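You operate a simulated robot arm through the tools that you are given. There is no shell and no other tool.

The job below is to be done with a simulated two-armed robot. You get a single attempt, and the scene is never put back.

Task
Try the plug gauge in both bushes: good one to the black holder, tight one to the red bin.
Fine: stand the gauge back where it was. Set down upright: plug gauge.

Only the result counts: the job must be done as asked and must still hold three seconds after the hand-in. Knocking over, shifting, dropping, spilling or breaking anything else fails it.

Robot
Two 7-joint arms with fingered hands on one trunk that stands fixed in place. Base frame: the origin is at the foot of the trunk, x ahead of it, y to its left, z up; the work surface is at about z = 87. Readings come in cm, rad, newtons and seconds.
The left shoulder is at [7, 14.2, 116.4], the right one opposite. With the tool pointing down near the work surface each hand reaches from about 42 to 80 cm from the base axis, measured 20 degrees to its own side. Payload 3.6 kg a hand.
The TCP of each hand is the grasp point between the finger pads, 2.5 cm short of the fingertips. In the tool frame z runs along the fingers and y along their closing line. Largest opening 8.8 cm; the body of the gripper starts 2.9 cm behind the TCP. The gripper is a hand of 5 fingers: y runs from the thumb to the fingers, the wrist lies at [-1.3, -9.7, -16.2] in the tool frame, and closing takes about 1.5 s.
Orientation is that of the tool frame in the base frame, as a unit quaternion [w, x, y, z]. With the fingers straight down and the wrist toward the robot, the tool's x, y and z point along [0, 1, 0], [1, 0, 0] and [0, 0, -1] of the base frame.

Tools
- The arms move only by the tool nudge_tool. It takes "left_series", "right_series" or both (then of equal length, played together; a hand with none holds still); each is a list of rows, each a list of 3 entries, a list of its own where there are three numbers: the shift along the tool's x, y, z in units of 25 mm (1.0 is 25 mm), then the turn, a rotation vector about the tool's x, y, z in units of 5 degrees (1.0 is 5 degrees), then the opening in per cent of the stroke, from 0 (shut) to 100 (fully open). In form: [[[tx, ty, tz], [rx, ry, rz], fingers], ...]. A call has 1 to 20 rows; each row shifts and turns the commanded pose from where the row before left it, along the tool's axes as they then stand. A call with a number of a shift or a turn outside -1 to 1 is refused whole. Rows are played at 5 a second. More than 5 cm and 0.15 rad between two rows, or a gripper value outside its range, and nothing of the call is played. Where a pose cannot be reached the arm comes as near as it can. A force on the tool above 40 N (or 10 N above the force at the start of the call, whichever is more), or a blocked arm, ends the call early, and 0.2 s more pass. Each finger travels about 7.2 cm/s and halts on what it meets, pressing with about 32 N; the grip force reading is that of the motor and also rises with nothing between the fingers. The clock runs only during rows and for 0.2 s after the last one: add rows that do not move to give the fingers time. The reply holds the time, the measured pose of the TCP, the force on the tool along the base axes, the opening and the grip force, in the units named above and with some noise, with the torque about the TCP (base axes, N m) and any sound that the robot's microphone picked up, and new pictures: "pictures" is both (left out), scene, wrist or none (wrist: the cameras of the hands that moved).
- Cameras (640 x 400 px; columns grow to the right, rows downward): "scene" is now at [13.35, 3.18, 139.56]; the picture's right is [0.36, -0.93, 0.00], its down [-0.49, -0.19, -0.85] and it looks along [0.79, 0.30, -0.53] (base axes); focal length 340 px, centre (320, 200). "left" rides on the left gripper at [-5.9, -7.9, -10.5] in its tool frame; the picture's right is [-0.73, -0.32, 0.61], its down [0.62, -0.68, 0.38] and it looks along [0.29, 0.66, 0.70] (tool axes); focal length 234 px, centre (320, 200). "right" rides on the right gripper at [5.9, -7.9, -10.5] in its tool frame; the picture's right is [-0.73, 0.32, -0.61], its down [-0.62, -0.68, 0.38] and it looks along [-0.29, 0.66, 0.70] (tool axes); focal length 234 px, centre (320, 200).
- raise_lower(by): slides the trunk up (or, below 0, down) by that many cm; the arms and the scene camera ride with it, the base frame stays. It gives what a move gives, with no picture.
- grasp_type(shape, hand): the hand has 5 fingers and takes this shape, open, in about a second: jaw (thumb against the fingers, like two jaws); tri (thumb and two fingers); tip (a fingertip pinch); poke (one finger out to press); point (the index stretched); flat (the hand flat); cup (the hand cupped); fist (a fist). The gripper value then closes the fingers along that shape, each until it touches; the sizes above hold for jaw. It gives what a move gives, with no picture.
- head_to(pan, tilt): turns the head with the scene camera to pan (to the left, within 1.501 rad either way) and tilt (down, from -0.506 to 1.204), counted from straight ahead of the robot. It gives what a move gives, and a new picture of the scene camera.
- point_at(camera, pixels): for up to 12 pixels [column, row] of the newest picture of that camera ("zoom" is the newest enlarged one), the place [x, y, z] in the base frame of the surface seen there, good to about 0.3 cm. The clock stands still meanwhile.
- enlarge(camera, box): a new picture of the part [left, top, right, bottom] of that camera's present view, enlarged. The clock stands still meanwhile.
- sign_off(): hands the job in; it is judged then, once.

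Open the grippers and draw the arms clear of the work before you hand the job in, unless the task says otherwise.

The tools are called as a command line: name --argument value ..., lists and objects as JSON in quotes. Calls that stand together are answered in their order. nudge_tool: Moves the arms, as the interface text tells. Its arguments: {"type":"object","properties":{"left_series":{"type":"array"},"right_series":{"type":"array"},"pictures":{"type":"string","enum":["both","scene","wrist","none"]}},"required":[]} The other tools are called the same way: raise_lower (by) slides the trunk up or down; grasp_type (shape, hand) gives the hand a shape; head_to (pan, tilt) turns the head that bears the scene camera; point_at (camera, pixels) gives the place of the surface under pixels of a picture; enlarge (camera, box) takes an enlarged picture of a part of a camera's view; sign_off () hands the job in.

At the start:

```text
time: 0.0
left_tcp_pos: [35.77, 38.97, 113.9]
left_orientation: [0.0, 0.707, 0.707, -0.001]
left_wrist_force: [0.1, -0.7, 0.8]
left_wrist_torque: [-0.01, 0.0, 0.0]
left_width: 8.74
left_grip_force: 0.1
left_shape: jaw
right_tcp_pos: [47.61, 4.86, 119.27]
right_orientation: [0.0, 0.708, 0.707, 0.0]
right_wrist_force: [0.2, 0.4, -0.6]
right_wrist_torque: [0.02, 0.03, -0.03]
right_width: 8.75
right_grip_force: 0.2
right_shape: jaw
trunk travel left (down, up): [-70.0, 24.0]
head pan, tilt: [0.365, 0.555]
```

scene: 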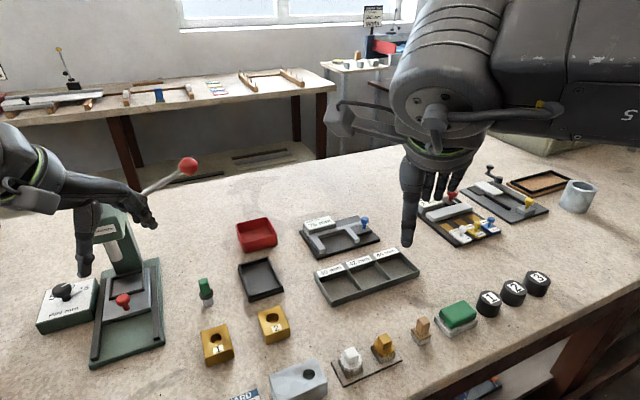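
right: 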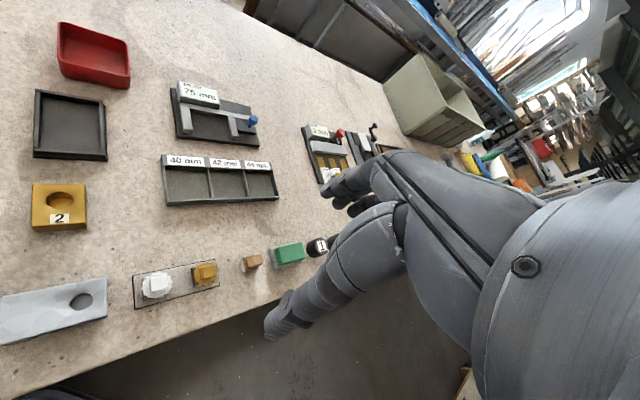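
left: 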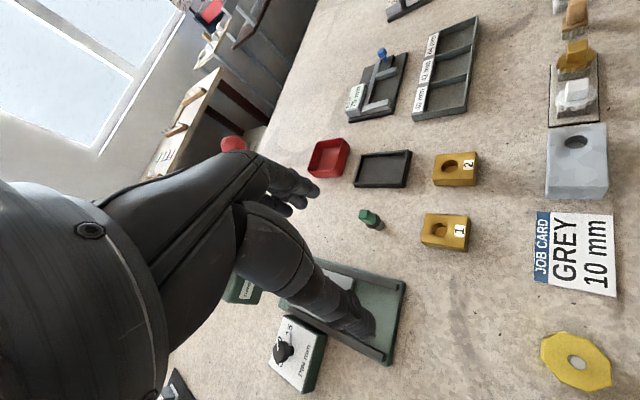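

The scene shows a green-handled plug gauge at about (205,290), two yellow bushes at (216,345) and (272,323), a black tray at (262,280) and a red bin at (257,235). I enlarge this region to look closer.

enlarge --camera "scene" --box '[170, 210, 330, 370]'

point_at --camera "scene" --pixels '[[204, 283], [206, 302], [216, 345], [272, 323], [262, 280], [257, 240], [225, 330], [207, 358], [283, 310], [240, 265], [285, 290], [238, 225]]'

```text
2.50 times, centred on (250, 290) of scene
```

zoom: 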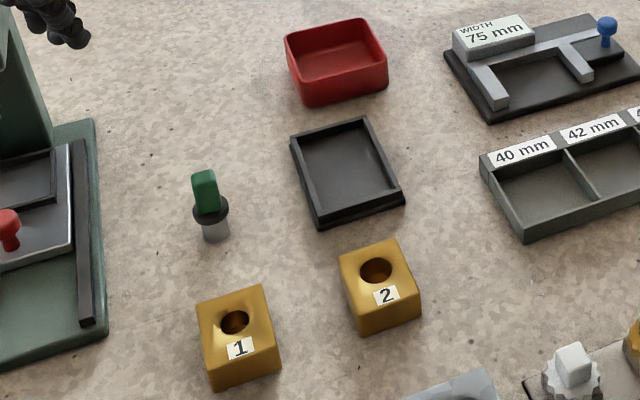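

```text
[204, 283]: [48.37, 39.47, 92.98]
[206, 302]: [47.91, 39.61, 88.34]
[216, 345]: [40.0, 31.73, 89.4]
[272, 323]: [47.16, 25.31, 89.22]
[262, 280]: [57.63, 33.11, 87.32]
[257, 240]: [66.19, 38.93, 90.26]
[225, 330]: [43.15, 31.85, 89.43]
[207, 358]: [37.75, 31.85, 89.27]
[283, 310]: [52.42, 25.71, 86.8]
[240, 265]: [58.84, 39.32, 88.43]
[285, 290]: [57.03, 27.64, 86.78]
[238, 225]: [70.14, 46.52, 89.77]
```

The zoom shows the gauge standing on its grey plug end with a green handle, and hole 1 seeming a bit smaller than hole 2. I measure points in the zoom picture.

point_at --camera "zoom" --pixels '[[204, 176], [196, 200], [215, 200], [195, 212], [227, 212], [215, 236], [202, 300], [262, 287], [280, 360], [214, 375], [235, 322], [222, 322]]'

point_at --camera "zoom" --pixels '[[342, 257], [395, 241], [418, 290], [356, 312], [376, 270], [362, 270], [391, 270], [248, 322], [293, 150], [365, 120], [403, 192], [320, 218]]'

enlarge --camera "left" --box '[340, 140, 500, 260]'

```text
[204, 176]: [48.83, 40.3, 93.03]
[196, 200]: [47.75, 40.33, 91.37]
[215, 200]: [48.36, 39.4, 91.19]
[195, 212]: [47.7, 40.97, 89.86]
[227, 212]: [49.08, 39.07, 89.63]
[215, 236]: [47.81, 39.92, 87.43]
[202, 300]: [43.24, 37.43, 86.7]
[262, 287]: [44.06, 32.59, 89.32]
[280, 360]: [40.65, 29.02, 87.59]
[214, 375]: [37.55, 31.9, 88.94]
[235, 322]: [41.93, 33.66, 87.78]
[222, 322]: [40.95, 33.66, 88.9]
```

```text
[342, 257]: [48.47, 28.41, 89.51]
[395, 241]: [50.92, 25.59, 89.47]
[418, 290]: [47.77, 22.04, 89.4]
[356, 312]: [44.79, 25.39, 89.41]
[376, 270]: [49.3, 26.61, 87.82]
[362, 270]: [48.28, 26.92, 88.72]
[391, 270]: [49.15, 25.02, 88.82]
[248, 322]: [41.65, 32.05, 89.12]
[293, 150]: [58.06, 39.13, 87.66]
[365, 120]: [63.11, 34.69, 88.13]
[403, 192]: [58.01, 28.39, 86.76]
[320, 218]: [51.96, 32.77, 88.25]
```

```text
3.33 times, centred on (420, 200) of left
```

zoom: 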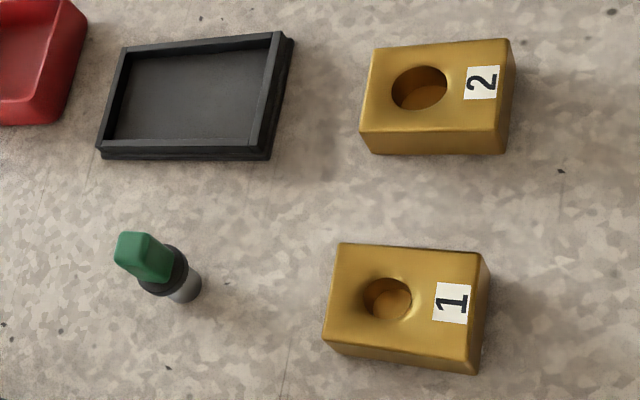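

From the left wrist view the bush holes differ (2 larger than 1), but I will test with the gauge itself. First I enlarge on the gauge to get its handle direction and dimensions.

enlarge --camera "scene" --box '[185, 267, 229, 311]'

enlarge --camera "left" --box '[350, 195, 398, 235]'

```text
9.09 times, centred on (207, 289) of scene
```

zoom: 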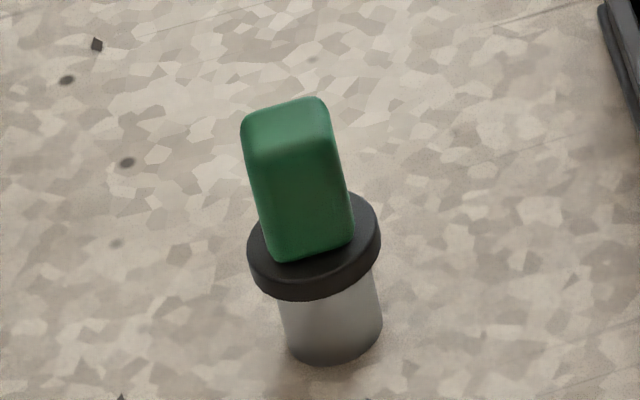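

```text
10.00 times, centred on (374, 215) of left
```

zoom: 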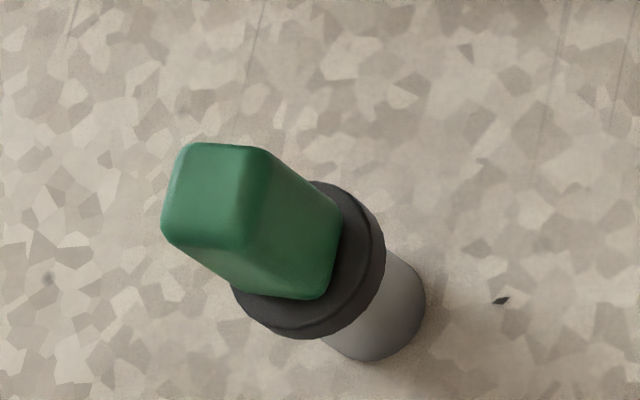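

The handle looks nearly square, with rounded edges. I ask for points on its top face corners in the left zoom.

point_at --camera "zoom" --pixels '[[188, 150], [252, 152], [235, 242], [168, 228], [210, 195], [320, 290], [335, 225], [280, 230], [240, 295], [330, 190], [375, 350], [420, 290]]'

```text
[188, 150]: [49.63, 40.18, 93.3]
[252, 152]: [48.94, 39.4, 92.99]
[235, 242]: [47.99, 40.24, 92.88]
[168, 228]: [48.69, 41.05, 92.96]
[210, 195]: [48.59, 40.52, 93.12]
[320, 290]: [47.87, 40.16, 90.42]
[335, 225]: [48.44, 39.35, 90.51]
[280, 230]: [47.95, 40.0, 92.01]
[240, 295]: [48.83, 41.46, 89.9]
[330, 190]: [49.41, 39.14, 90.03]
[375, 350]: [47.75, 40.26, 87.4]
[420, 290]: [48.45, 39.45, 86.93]
```

The handle is about 1.2 by 1.5 cm with its narrow direction at about 48 degrees, centred near (48.7, 40.2). Now I enlarge both bush holes for their size and place.

enlarge --camera "scene" --box '[192, 318, 242, 368]'

point_at --camera "zoom" --pixels '[[180, 140], [350, 90], [405, 270], [215, 330], [245, 180], [330, 180], [288, 150], [290, 215]]'

enlarge --camera "scene" --box '[248, 298, 298, 348]'

```text
8.00 times, centred on (217, 343) of scene
```

zoom: 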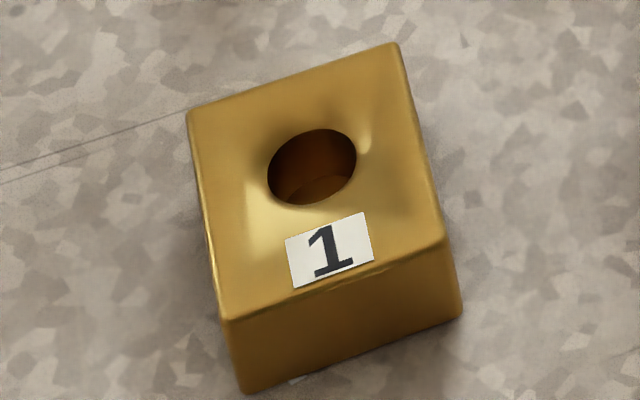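

```text
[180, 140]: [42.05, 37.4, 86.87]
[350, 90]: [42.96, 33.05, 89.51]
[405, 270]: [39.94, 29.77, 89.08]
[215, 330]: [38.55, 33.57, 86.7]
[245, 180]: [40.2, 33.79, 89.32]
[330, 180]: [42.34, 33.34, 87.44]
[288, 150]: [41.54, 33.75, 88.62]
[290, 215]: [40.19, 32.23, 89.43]
```

```text
8.00 times, centred on (273, 323) of scene
```

zoom: 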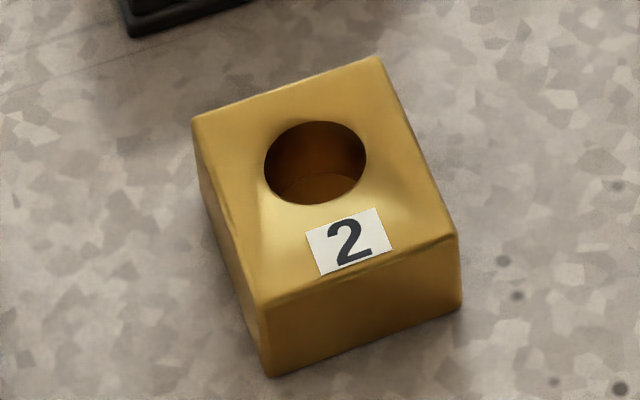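

Bush 1's hole measures about 1.86 cm and bush 2's about 2.28 cm, with the plug near 2.04 cm. I take points on bush 2 in this zoom to locate its hole.

point_at --camera "zoom" --pixels '[[198, 125], [372, 65], [450, 232], [265, 298], [260, 165], [370, 155], [315, 117], [305, 207], [285, 110], [340, 300], [230, 210], [415, 160]]'

enlarge --camera "left" --box '[415, 200, 479, 260]'

point_at --camera "zoom" --pixels '[[100, 180], [140, 150], [100, 240], [140, 410], [480, 340], [520, 170], [200, 290], [270, 240]]'

```text
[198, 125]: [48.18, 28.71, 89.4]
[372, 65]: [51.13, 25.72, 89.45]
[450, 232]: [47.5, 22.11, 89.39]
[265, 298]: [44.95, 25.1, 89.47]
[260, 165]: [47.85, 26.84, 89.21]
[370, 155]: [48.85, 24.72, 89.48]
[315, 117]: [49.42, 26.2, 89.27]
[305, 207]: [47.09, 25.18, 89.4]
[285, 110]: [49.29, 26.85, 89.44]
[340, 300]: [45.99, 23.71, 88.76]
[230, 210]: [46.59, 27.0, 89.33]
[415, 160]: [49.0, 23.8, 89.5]
```

```text
6.67 times, centred on (447, 230) of left
```

zoom: 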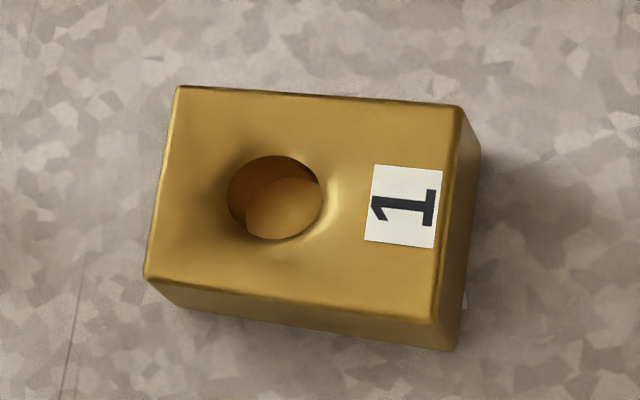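

```text
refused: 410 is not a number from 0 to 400
```

The hole in bush 2 is centred near (48.3, 25.75), with the top at z 89.45. I now take points on bush 1 in the left zoom, inside the picture's limits.

point_at --camera "zoom" --pixels '[[182, 92], [455, 112], [432, 316], [150, 274], [224, 196], [324, 194], [276, 152], [272, 242], [285, 205], [235, 205]]'

enlarge --camera "left" --box '[425, 140, 489, 200]'

```text
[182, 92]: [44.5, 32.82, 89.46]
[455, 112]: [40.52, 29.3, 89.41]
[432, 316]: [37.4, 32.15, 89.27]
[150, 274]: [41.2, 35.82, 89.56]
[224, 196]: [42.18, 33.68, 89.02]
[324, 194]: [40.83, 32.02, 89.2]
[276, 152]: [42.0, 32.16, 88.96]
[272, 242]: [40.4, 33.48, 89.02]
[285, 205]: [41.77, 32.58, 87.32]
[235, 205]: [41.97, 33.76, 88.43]
```

```text
6.67 times, centred on (457, 170) of left
```

zoom: 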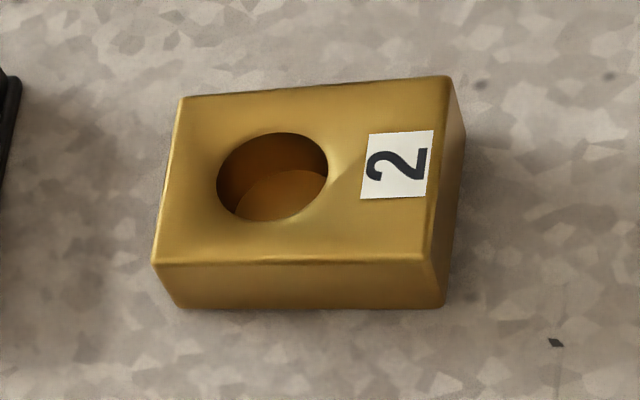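

Bush 1 is centred near (40.9, 32.5) with its hole near (41.35, 32.83). I get the same points for bush 2 and the tray and bin from the left camera.

point_at --camera "zoom" --pixels '[[184, 101], [448, 80], [428, 258], [156, 258], [214, 178], [330, 175], [275, 130], [275, 224]]'

enlarge --camera "scene" --box '[225, 205, 295, 305]'

```text
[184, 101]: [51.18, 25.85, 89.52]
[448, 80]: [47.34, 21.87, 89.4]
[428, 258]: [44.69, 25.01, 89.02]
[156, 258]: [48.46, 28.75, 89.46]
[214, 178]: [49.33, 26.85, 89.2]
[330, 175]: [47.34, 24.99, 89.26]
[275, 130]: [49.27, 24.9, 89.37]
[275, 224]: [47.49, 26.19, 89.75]
```

```text
4.00 times, centred on (260, 255) of scene
```

zoom: 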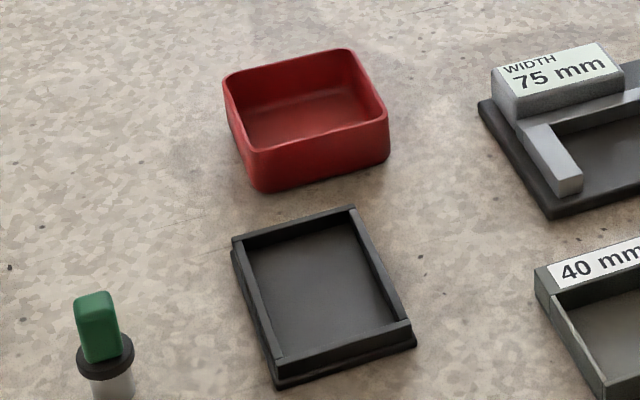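

I take points on the tray's and bin's inner corners in this zoom.

point_at --camera "zoom" --pixels '[[236, 241], [352, 209], [410, 325], [278, 375], [250, 246], [345, 222], [396, 318], [283, 352], [320, 280]]'

point_at --camera "zoom" --pixels '[[226, 82], [346, 50], [386, 118], [254, 153], [305, 120], [232, 86], [342, 56], [380, 115], [260, 145], [250, 145]]'

```text
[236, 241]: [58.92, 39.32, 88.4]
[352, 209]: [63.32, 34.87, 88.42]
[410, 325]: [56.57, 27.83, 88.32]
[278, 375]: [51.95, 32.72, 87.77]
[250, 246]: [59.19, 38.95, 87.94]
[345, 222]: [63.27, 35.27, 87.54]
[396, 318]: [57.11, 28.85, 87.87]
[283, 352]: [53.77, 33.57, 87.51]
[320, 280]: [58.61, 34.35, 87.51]
```

```text
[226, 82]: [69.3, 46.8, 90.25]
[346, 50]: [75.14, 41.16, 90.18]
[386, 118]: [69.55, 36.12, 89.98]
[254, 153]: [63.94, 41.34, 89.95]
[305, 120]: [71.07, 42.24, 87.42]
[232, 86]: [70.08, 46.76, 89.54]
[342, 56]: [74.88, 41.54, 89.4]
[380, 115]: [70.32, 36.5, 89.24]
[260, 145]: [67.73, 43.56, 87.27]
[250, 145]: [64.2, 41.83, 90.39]
```

The tray is centred near (57.7, 33.7) and the bin near (69.5, 41.35), all lying at about 45 degrees. I check where the press and its lever stand before moving the left arm beside them.

point_at --camera "scene" --pixels '[[188, 166], [150, 190], [110, 220], [160, 262], [165, 343], [123, 300], [90, 365], [68, 290], [135, 265], [100, 205]]'

```text
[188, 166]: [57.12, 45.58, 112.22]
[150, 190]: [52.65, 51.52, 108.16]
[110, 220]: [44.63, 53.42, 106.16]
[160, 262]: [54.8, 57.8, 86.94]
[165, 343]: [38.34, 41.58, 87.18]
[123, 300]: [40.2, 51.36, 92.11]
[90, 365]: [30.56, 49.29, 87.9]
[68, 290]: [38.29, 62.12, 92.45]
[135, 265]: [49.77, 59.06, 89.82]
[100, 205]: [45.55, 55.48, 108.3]
```

The press lever's red ball is at (57.1, 45.6, 112.2), so I must keep the left hand clear of it. I first swing the right hand 20 cm to the right out of the way and turn the left hand 46 degrees in place.

nudge_tool --left_series '[[[0, 0, 0], [0, 0, -0.92], 100], [[0, 0, 0], [0, 0, -0.92], 100], [[0, 0, 0], [0, 0, -0.92], 100], [[0, 0, 0], [0, 0, -0.92], 100], [[0, 0, 0], [0, 0, -0.92], 100], [[0, 0, 0], [0, 0, -0.92], 100], [[0, 0, 0], [0, 0, -0.92], 100], [[0, 0, 0], [0, 0, -0.92], 100], [[0, 0, 0], [0, 0, -0.92], 100], [[0, 0, 0], [0, 0, -0.92], 100]]' --right_series '[[[-0.8, 0, 0], [0, 0, 0], 100], [[-0.8, 0, 0], [0, 0, 0], 100], [[-0.8, 0, 0], [0, 0, 0], 100], [[-0.8, 0, 0], [0, 0, 0], 100], [[-0.8, 0, 0], [0, 0, 0], 100], [[-0.8, 0, 0], [0, 0, 0], 100], [[-0.8, 0, 0], [0, 0, 0], 100], [[-0.8, 0, 0], [0, 0, 0], 100], [[-0.8, 0, 0], [0, 0, 0], 100], [[-0.8, 0, 0], [0, 0, 0], 100]]' --pictures "both"

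```text
time: 2.2
left_tcp_pos: [35.77, 38.76, 113.86]
left_orientation: [0.0, 0.374, 0.927, 0.0]
left_wrist_force: [-0.5, 0.0, -0.2]
left_wrist_torque: [0.04, 0.0, 0.03]
left_width: 8.78
left_grip_force: 0.1
left_shape: jaw
right_tcp_pos: [47.68, -15.58, 119.24]
right_orientation: [0.0, 0.707, 0.707, 0.001]
right_wrist_force: [0.8, -0.3, -1.0]
right_wrist_torque: [0.02, -0.05, 0.02]
right_width: 8.75
right_grip_force: 0.1
right_shape: jaw
trunk travel left (down, up): [-70.0, 24.0]
head pan, tilt: [0.365, 0.555]
```

scene: 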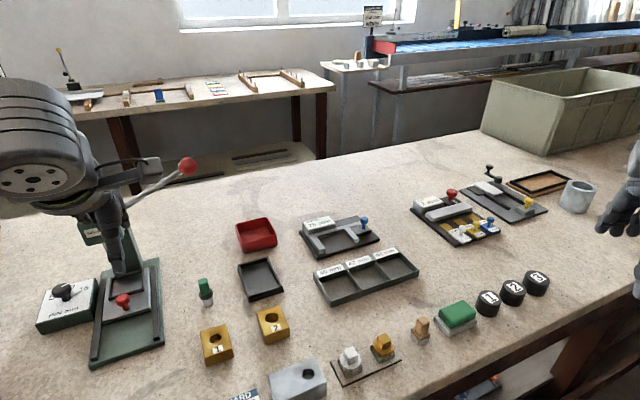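
right: 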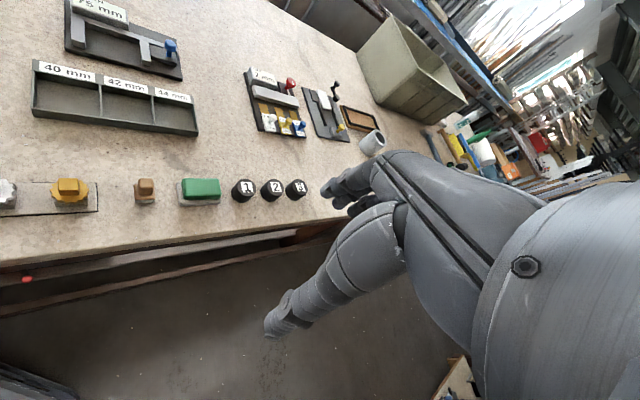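
left: 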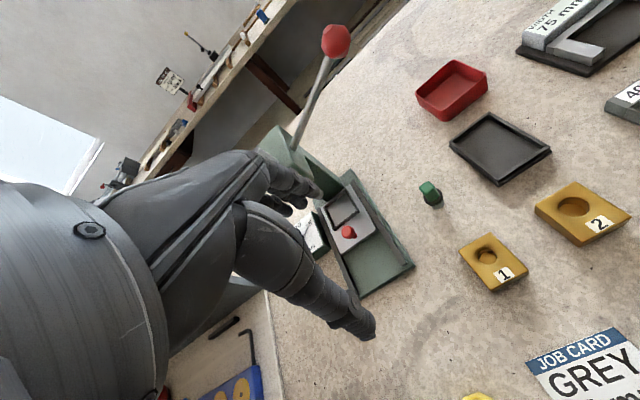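

The left hand is now yawed 46 degrees (tool y along (0.69, 0.72)) and the press lever ball appears at (335,40) in the left view, well beyond the gauge. I lower and shift the hand toward (42, 34, 99), clear of the lever.

nudge_tool --left_series '[[[-0.446, 0.049, 0.851], [0, 0, 0], 100], [[-0.446, 0.049, 0.851], [0, 0, 0], 100], [[-0.446, 0.049, 0.851], [0, 0, 0], 100], [[-0.446, 0.049, 0.851], [0, 0, 0], 100], [[-0.446, 0.049, 0.851], [0, 0, 0], 100], [[-0.446, 0.049, 0.851], [0, 0, 0], 100], [[-0.446, 0.049, 0.851], [0, 0, 0], 100]]' --pictures "both"

```text
time: 3.8
left_tcp_pos: [42.08, 34.01, 98.84]
left_orientation: [0.0, 0.375, 0.927, 0.0]
left_wrist_force: [0.1, 0.0, -0.1]
left_wrist_torque: [-0.02, 0.02, -0.02]
left_width: 8.75
left_grip_force: 0.0
left_shape: jaw
right_tcp_pos: [47.68, -15.4, 119.23]
right_orientation: [0.0, 0.707, 0.707, 0.0]
right_wrist_force: [-0.6, -0.2, -0.3]
right_wrist_torque: [0.02, 0.04, 0.04]
right_width: 8.75
right_grip_force: 0.0
right_shape: jaw
trunk travel left (down, up): [-70.0, 24.0]
head pan, tilt: [0.365, 0.555]
```

scene: 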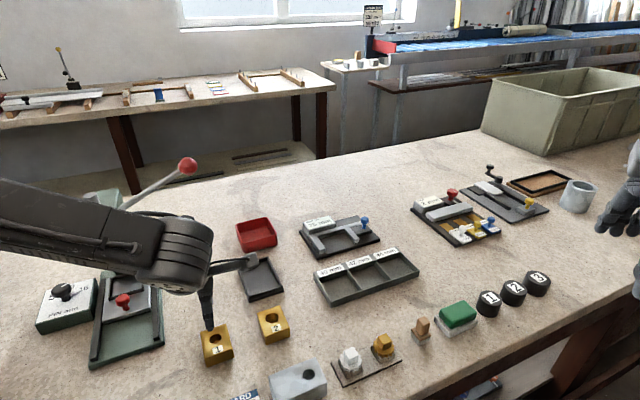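
left: 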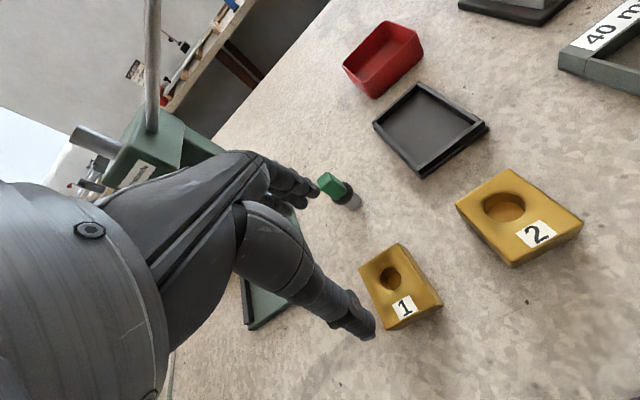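

The hand is at (42.1, 34.0, 98.8) and the gauge is at (335,188) in the left view, ahead of the fingers. I rise slightly and move forward until the TCP stands over the gauge handle.

nudge_tool --left_series '[[[0, 0, -0.3], [0, 0, 0], 100], [[-0.033, 0.605, 0], [0, 0, 0], 100], [[-0.033, 0.605, 0], [0, 0, 0], 100], [[-0.033, 0.605, 0], [0, 0, 0], 100], [[-0.033, 0.605, 0], [0, 0, 0], 100], [[-0.033, 0.605, 0], [0, 0, 0], 100], [[-0.033, 0.605, 0], [0, 0, 0], 100], [[0, 0, 0], [0, 0, 0], 100]]' --pictures "both"

```text
time: 5.6
left_tcp_pos: [48.55, 40.21, 99.64]
left_orientation: [0.0, 0.375, 0.927, 0.001]
left_wrist_force: [0.7, 0.0, -0.6]
left_wrist_torque: [-0.01, -0.01, 0.01]
left_width: 8.77
left_grip_force: 0.1
left_shape: jaw
right_tcp_pos: [47.57, -15.44, 119.3]
right_orientation: [-0.001, 0.707, 0.707, 0.001]
right_wrist_force: [0.2, -0.1, 0.1]
right_wrist_torque: [0.0, 0.03, 0.01]
right_width: 8.77
right_grip_force: 0.1
right_shape: jaw
trunk travel left (down, up): [-70.0, 24.0]
head pan, tilt: [0.365, 0.555]
```

scene: 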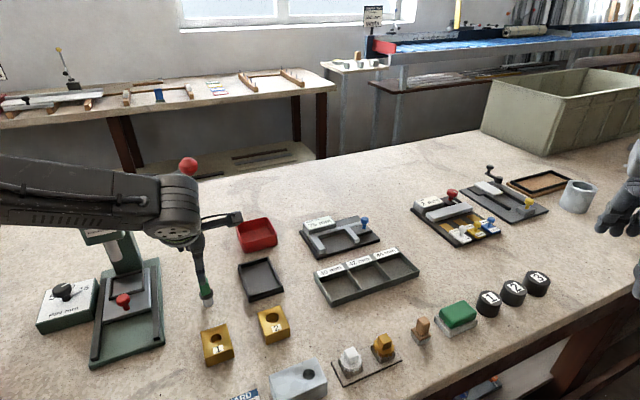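
left: 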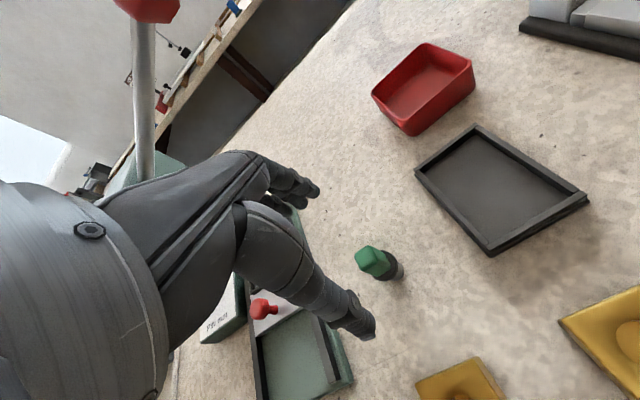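

The TCP axis at handle-top height should project at about (365,259) in the left view, and the handle top is near (370,257), so it is close. I enlarge to refine the offset.

enlarge --camera "left" --box '[345, 237, 409, 287]'

point_at --camera "left" --pixels '[[360, 250], [375, 250], [370, 262], [384, 262], [362, 262], [384, 278], [401, 268]]'

```text
8.00 times, centred on (377, 262) of left
```

zoom: 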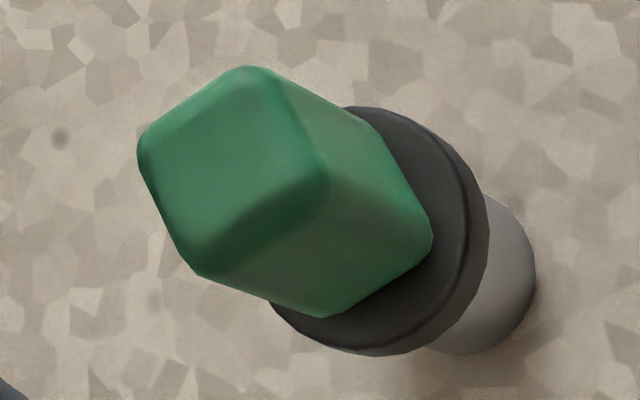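

```text
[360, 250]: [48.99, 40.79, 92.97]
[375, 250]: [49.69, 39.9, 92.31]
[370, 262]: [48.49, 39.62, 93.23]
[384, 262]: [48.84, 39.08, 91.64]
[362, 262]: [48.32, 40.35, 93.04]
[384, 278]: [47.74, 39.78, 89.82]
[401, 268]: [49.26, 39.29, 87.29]
```

The top face centre sits at about (365.5, 257.8) in the left view, within a pixel of the predicted tool axis. I check the top face's corner directions in the zoom.

point_at --camera "zoom" --pixels '[[152, 148], [245, 78], [318, 180], [205, 262], [232, 168], [190, 110], [285, 125], [265, 225], [172, 205], [380, 250], [300, 290], [400, 200]]'

```text
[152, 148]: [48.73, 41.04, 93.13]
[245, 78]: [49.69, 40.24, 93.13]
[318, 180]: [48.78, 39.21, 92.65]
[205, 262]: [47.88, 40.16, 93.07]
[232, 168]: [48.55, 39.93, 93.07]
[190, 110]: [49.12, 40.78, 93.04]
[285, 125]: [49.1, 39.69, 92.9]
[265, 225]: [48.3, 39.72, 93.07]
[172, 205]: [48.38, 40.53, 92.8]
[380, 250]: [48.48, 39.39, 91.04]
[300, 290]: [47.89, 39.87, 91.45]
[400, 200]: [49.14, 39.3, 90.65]
```

The handle lies at about 49 degrees and its centre is (48.75, 40.17). I correct 0.15 cm sideways, turn 3 degrees more and descend to TCP z 93.0 so the fingertips stay above the flange.

nudge_tool --left_series '[[[-0.06, 0.03, 0], [0, 0, -0.6], 100], [[0, 0, 0.6], [0, 0, 0], 100], [[0, 0, 0.6], [0, 0, 0], 100], [[0, 0, 0.6], [0, 0, 0], 100], [[0, 0, 0.5], [0, 0, 0], 100], [[0, 0, 0.36], [0, 0, 0], 100], [[0, 0, 0], [0, 0, 0], 100]]' --pictures "both"

```text
time: 7.2
left_tcp_pos: [48.79, 40.12, 93.08]
left_orientation: [0.0, 0.351, 0.936, 0.0]
left_wrist_force: [-0.4, 0.4, -0.4]
left_wrist_torque: [0.01, -0.03, -0.01]
left_width: 8.76
left_grip_force: 0.1
left_shape: jaw
right_tcp_pos: [47.64, -15.4, 119.35]
right_orientation: [-0.001, 0.707, 0.707, 0.001]
right_wrist_force: [-0.8, -0.2, -0.6]
right_wrist_torque: [-0.03, 0.01, 0.04]
right_width: 8.73
right_grip_force: 0.1
right_shape: jaw
trunk travel left (down, up): [-70.0, 24.0]
head pan, tilt: [0.365, 0.555]
```

scene: 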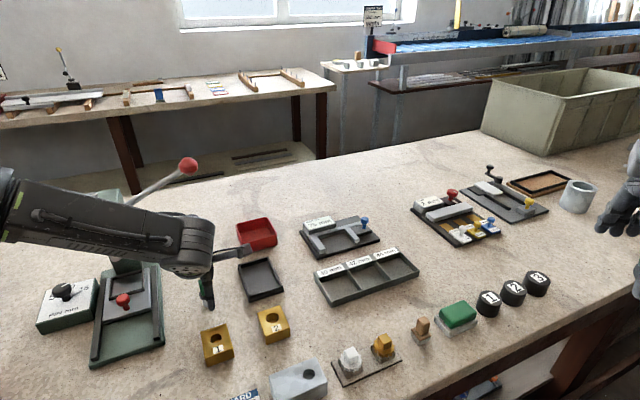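
left: 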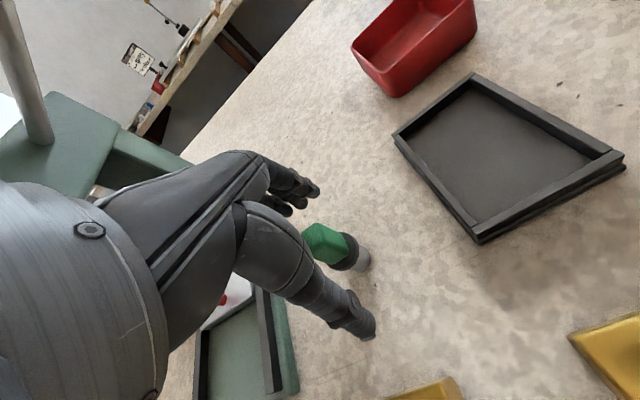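

The handle is at (325,243) between thumb and fingers. I close part way to about 2.6 cm to check the centring before gripping.

nudge_tool --left_series '[[[0, 0, 0], [0, 0, 0], 60], [[0, 0, 0], [0, 0, 0], 40], [[0, 0, 0], [0, 0, 0], 30], [[0, 0, 0], [0, 0, 0], 30], [[0, 0, 0], [0, 0, 0], 30]]' --pictures "wrist"

enlarge --camera "left" --box '[240, 170, 400, 290]'

```text
time: 8.4
left_tcp_pos: [48.78, 40.24, 93.01]
left_orientation: [0.001, 0.351, 0.937, 0.0]
left_wrist_force: [0.8, 0.4, 0.1]
left_wrist_torque: [-0.01, 0.01, 0.0]
left_width: 2.66
left_grip_force: 0.1
left_shape: jaw
right_tcp_pos: [47.57, -15.44, 119.18]
right_orientation: [0.0, 0.707, 0.708, 0.0]
right_wrist_force: [-0.4, 0.4, -0.4]
right_wrist_torque: [0.02, 0.0, -0.01]
right_width: 8.78
right_grip_force: 0.1
right_shape: jaw
trunk travel left (down, up): [-70.0, 24.0]
head pan, tilt: [0.365, 0.555]
```

left: 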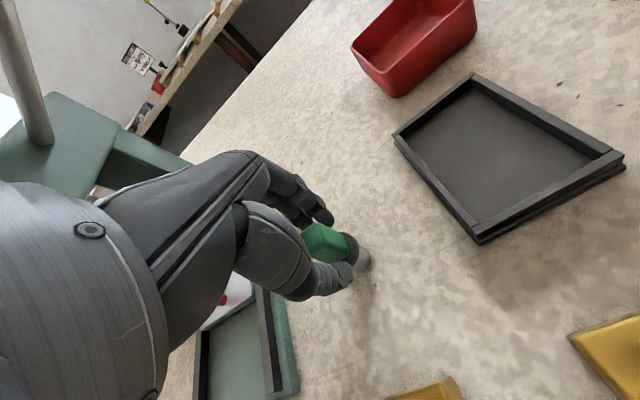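

```text
3.33 times, centred on (320, 230) of left
```

zoom: 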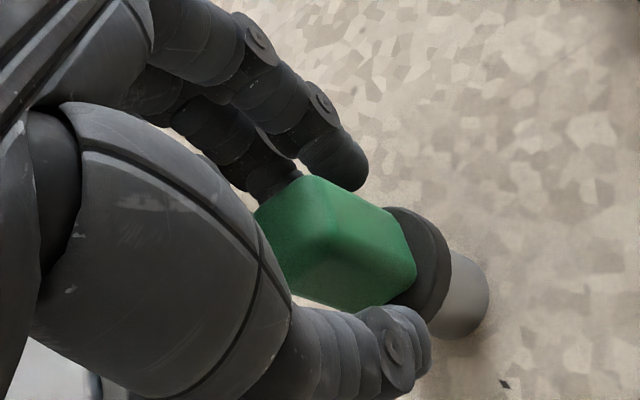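

The handle sits centred between thumb and fingers, above the flange. I close the hand fully and let it settle.

nudge_tool --left_series '[[[0, 0, 0], [0, 0, 0], 18], [[0, 0, 0], [0, 0, 0], 10], [[0, 0, 0], [0, 0, 0], 5], [[0, 0, 0], [0, 0, 0], 5], [[0, 0, 0], [0, 0, 0], 5], [[0, 0, 0], [0, 0, 0], 5]]' --pictures "wrist"

enlarge --camera "left" --box '[240, 170, 400, 290]'

```text
time: 9.8
left_tcp_pos: [48.7, 40.15, 93.02]
left_orientation: [0.0, 0.35, 0.937, -0.001]
left_wrist_force: [-0.7, 0.0, -0.6]
left_wrist_torque: [0.01, 0.05, -0.02]
left_width: 1.29
left_grip_force: 31.2
left_shape: jaw
right_tcp_pos: [47.6, -15.41, 119.27]
right_orientation: [0.0, 0.707, 0.707, 0.001]
right_wrist_force: [0.5, 0.3, 0.4]
right_wrist_torque: [0.01, 0.01, 0.0]
right_width: 8.76
right_grip_force: 0.0
right_shape: jaw
trunk travel left (down, up): [-70.0, 24.0]
head pan, tilt: [0.365, 0.555]
```

left: 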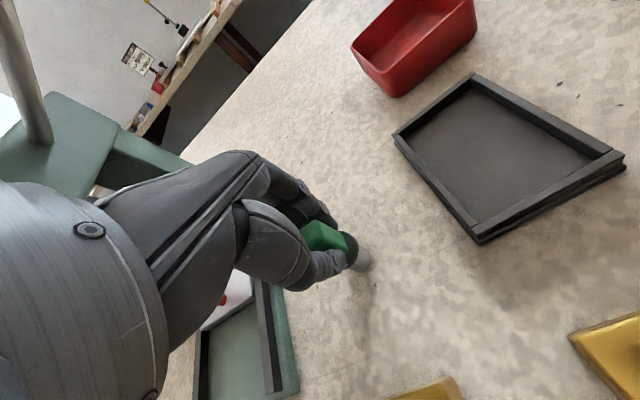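

```text
3.33 times, centred on (320, 230) of left
```

zoom: 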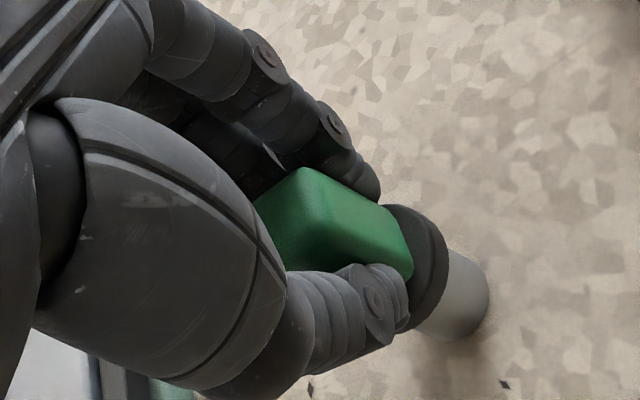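

The grip holds at 1.29 cm width with 31 N; the grasp pose is (48.7, 40.15, 93.0). I lift the gauge 6 cm straight up.

nudge_tool --left_series '[[[0, 0, -0.3], [0, 0, 0], 5], [[0, 0, -0.6], [0, 0, 0], 5], [[0, 0, -0.7], [0, 0, 0], 5], [[0, 0, -0.8], [0, 0, 0], 5], [[0, 0, 0], [0, 0, 0], 5]]' --pictures "both"

enlarge --camera "left" --box '[280, 190, 400, 290]'

```text
time: 11.0
left_tcp_pos: [48.83, 40.25, 98.99]
left_orientation: [-0.001, 0.351, 0.936, -0.001]
left_wrist_force: [0.1, 0.7, -1.0]
left_wrist_torque: [0.0, 0.03, 0.0]
left_width: 1.34
left_grip_force: 32.3
left_shape: jaw
right_tcp_pos: [47.64, -15.25, 119.28]
right_orientation: [0.0, 0.707, 0.707, 0.001]
right_wrist_force: [-0.2, 0.2, 0.1]
right_wrist_torque: [0.02, -0.01, -0.06]
right_width: 8.74
right_grip_force: 0.1
right_shape: jaw
trunk travel left (down, up): [-70.0, 24.0]
head pan, tilt: [0.365, 0.555]
```

scene: 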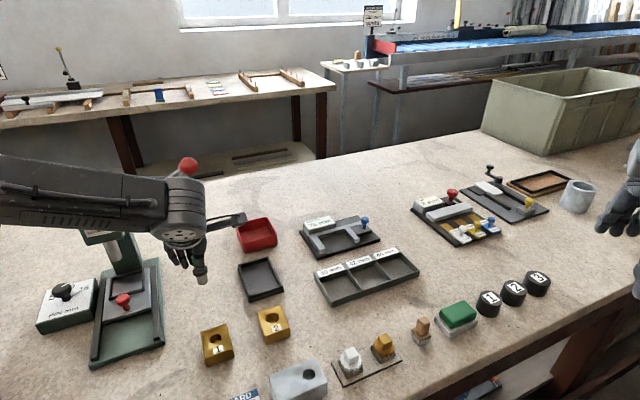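
left: 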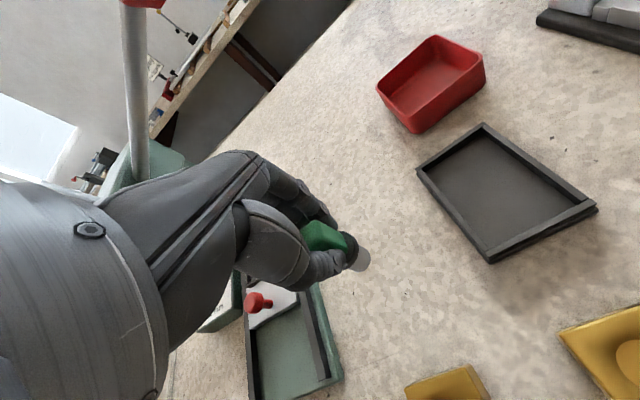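

```text
4.00 times, centred on (340, 240) of left
```

zoom: 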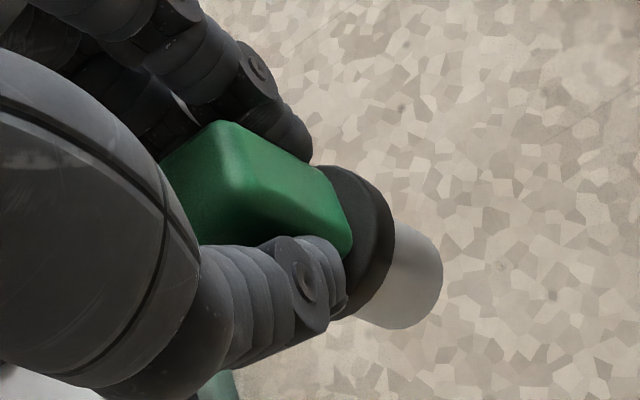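

The gauge is held and lifted; the plug end appears at about (362,262) in the left view. I enlarge it further to work out where the plug axis lies relative to the TCP.

enlarge --camera "left" --box '[336, 232, 384, 282]'

point_at --camera "zoom" --pixels '[[240, 280], [270, 250], [300, 220], [315, 200], [260, 270], [290, 240], [300, 250], [240, 240], [200, 200], [150, 180], [330, 220], [280, 300]]'

```text
8.00 times, centred on (360, 257) of left
```

zoom: 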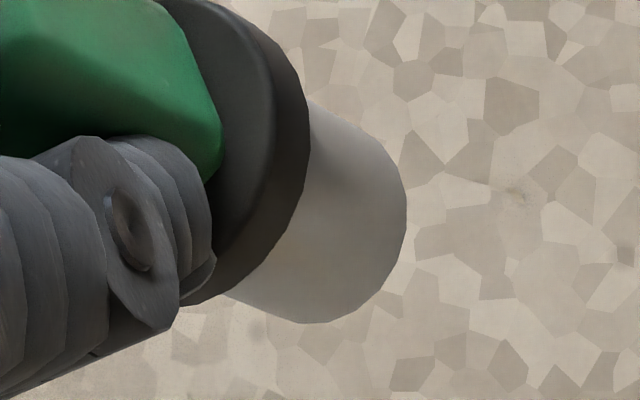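

```text
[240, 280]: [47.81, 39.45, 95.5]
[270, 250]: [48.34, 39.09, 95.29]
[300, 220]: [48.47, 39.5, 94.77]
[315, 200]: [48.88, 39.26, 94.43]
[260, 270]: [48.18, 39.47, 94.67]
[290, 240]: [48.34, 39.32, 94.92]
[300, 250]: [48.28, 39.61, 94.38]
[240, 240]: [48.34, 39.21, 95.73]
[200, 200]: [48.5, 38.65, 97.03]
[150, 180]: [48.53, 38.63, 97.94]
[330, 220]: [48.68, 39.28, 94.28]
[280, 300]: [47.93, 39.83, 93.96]
```

The plug end sits within about 0.2 cm of the tool axis. I carry the gauge at this height over to bush 2's hole near (48.35, 25.73).

nudge_tool --left_series '[[[-0.465, -0.56, 0], [0, 0, 0], 5], [[-0.465, -0.56, 0], [0, 0, 0], 5], [[-0.465, -0.56, 0], [0, 0, 0], 5], [[-0.465, -0.56, 0], [0, 0, 0], 5], [[-0.465, -0.56, 0], [0, 0, 0], 5], [[-0.465, -0.56, 0], [0, 0, 0], 5], [[-0.465, -0.56, 0], [0, 0, 0], 5], [[-0.465, -0.56, 0], [0, 0, 0], 5], [[0, 0, 0.3], [0, 0, 0], 5], [[0, 0, 0], [0, 0, 0], 5]]' --pictures "both"

enlarge --camera "left" --box '[310, 210, 420, 310]'

enlarge --camera "scene" --box '[240, 270, 310, 350]'

```text
time: 13.2
left_tcp_pos: [48.34, 25.56, 98.21]
left_orientation: [0.0, 0.349, 0.937, 0.0]
left_wrist_force: [0.0, -0.5, -1.5]
left_wrist_torque: [-0.03, -0.02, -0.02]
left_width: 1.33
left_grip_force: 31.8
left_shape: jaw
right_tcp_pos: [47.56, -15.34, 119.28]
right_orientation: [0.0, 0.707, 0.707, 0.0]
right_wrist_force: [-0.3, 0.3, -1.2]
right_wrist_torque: [-0.01, 0.02, -0.01]
right_width: 8.73
right_grip_force: 0.1
right_shape: jaw
trunk travel left (down, up): [-70.0, 24.0]
head pan, tilt: [0.365, 0.555]
```

scene: 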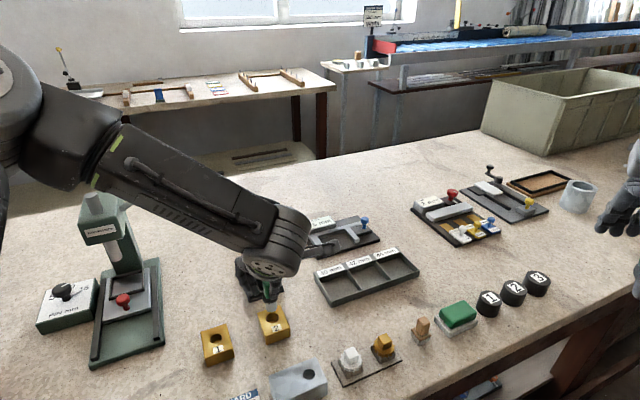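
left: 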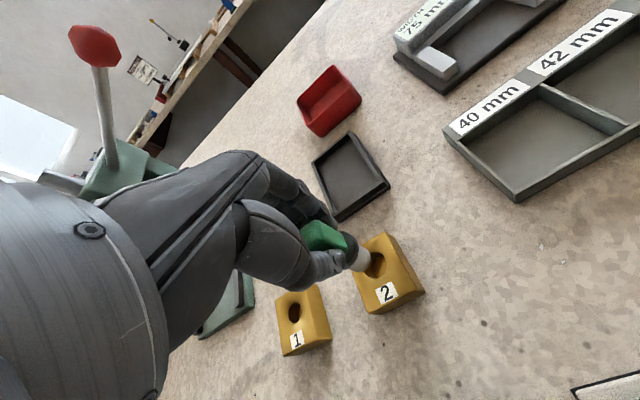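

```text
4.00 times, centred on (365, 260) of left
```

zoom: 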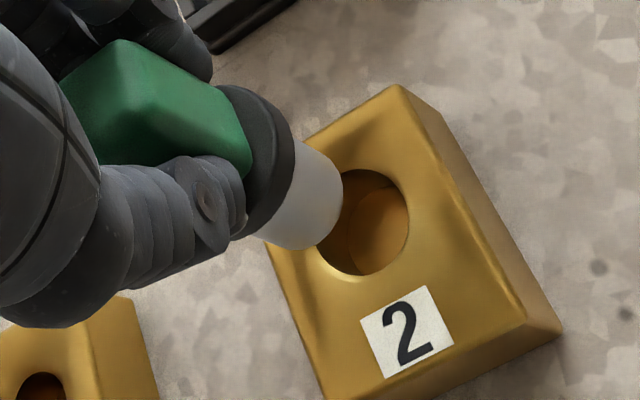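

```text
5.00 times, centred on (275, 310) of scene
```

zoom: 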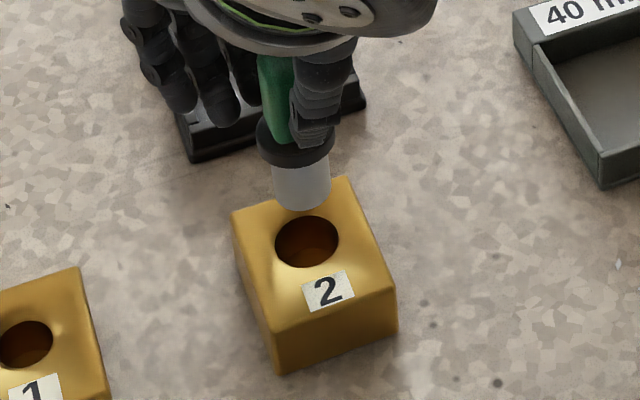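

The plug is about 2.7 cm above bush 2's hole: in the scene zoom the plug end is at about (301,190) and the hole at (307,242). I enlarge more in both cameras to measure the remaining offset.

enlarge --camera "scene" --box '[257, 295, 289, 327]'

enlarge --camera "left" --box '[345, 235, 395, 285]'

```text
12.50 times, centred on (273, 311) of scene
```

zoom: 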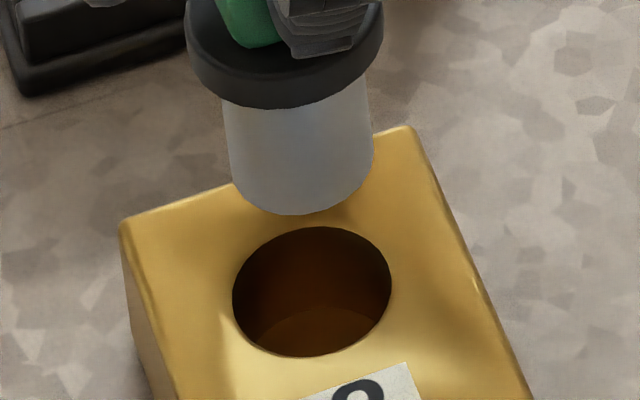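

```text
8.00 times, centred on (370, 260) of left
```

zoom: 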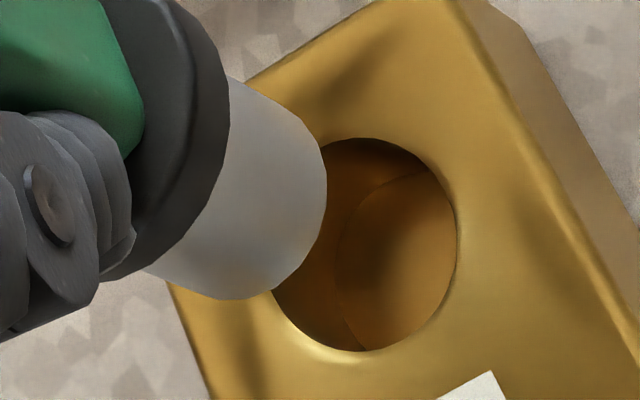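

Both cameras agree that the plug (about 1.96 cm) is within 0.07 cm of hole 2's axis (about 2.28 cm). I lower 3.2 cm so the plug starts to enter, and check the force.

nudge_tool --left_series '[[[0, 0, 0.3], [0, 0, 0], 5], [[0, 0, 0.3], [0, 0, 0], 5], [[0, 0, 0.2], [0, 0, 0], 5], [[0, 0, 0.16], [0, 0, 0], 5], [[0, 0, 0.16], [0, 0, 0], 5], [[0, 0, 0.16], [0, 0, 0], 5], [[0, 0, 0], [0, 0, 0], 5]]' --pictures "both"

enlarge --camera "left" --box '[320, 220, 420, 300]'

enlarge --camera "scene" --box '[250, 290, 300, 340]'

```text
time: 14.8
left_tcp_pos: [48.47, 25.66, 94.98]
left_orientation: [0.0, 0.35, 0.937, 0.0]
left_wrist_force: [0.4, 0.2, -1.9]
left_wrist_torque: [-0.01, -0.01, 0.02]
left_width: 1.31
left_grip_force: 32.5
left_shape: jaw
right_tcp_pos: [47.48, -15.35, 119.24]
right_orientation: [0.0, 0.707, 0.707, 0.0]
right_wrist_force: [0.5, -1.0, -0.3]
right_wrist_torque: [0.0, 0.03, 0.04]
right_width: 8.76
right_grip_force: 0.1
right_shape: jaw
trunk travel left (down, up): [-70.0, 24.0]
head pan, tilt: [0.365, 0.555]
```

scene: 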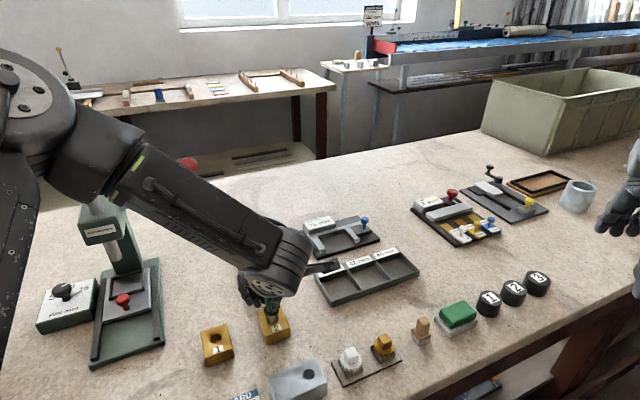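
left: 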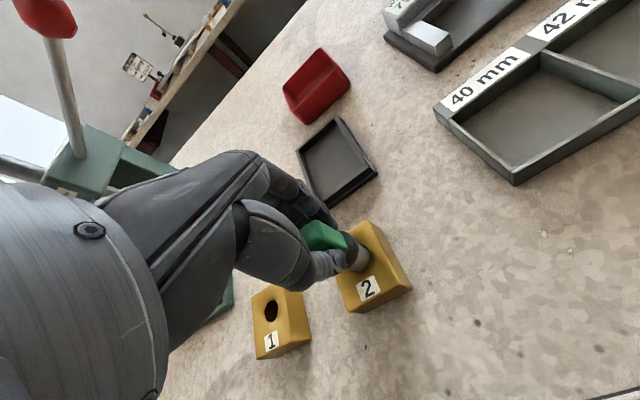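

```text
5.00 times, centred on (370, 260) of left
```

zoom: 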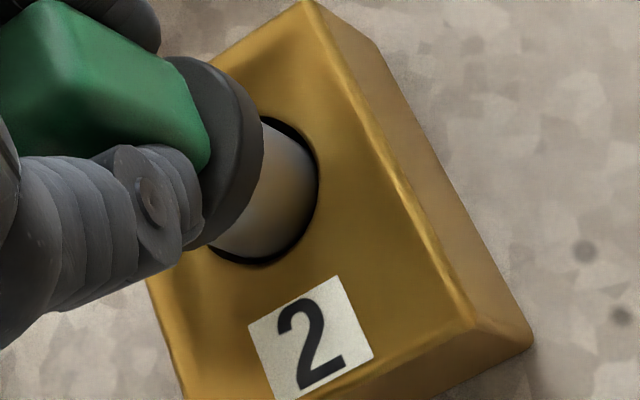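

```text
8.00 times, centred on (275, 315) of scene
```

zoom: 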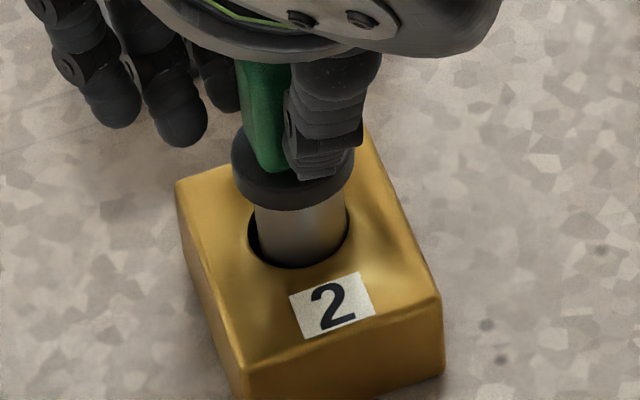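

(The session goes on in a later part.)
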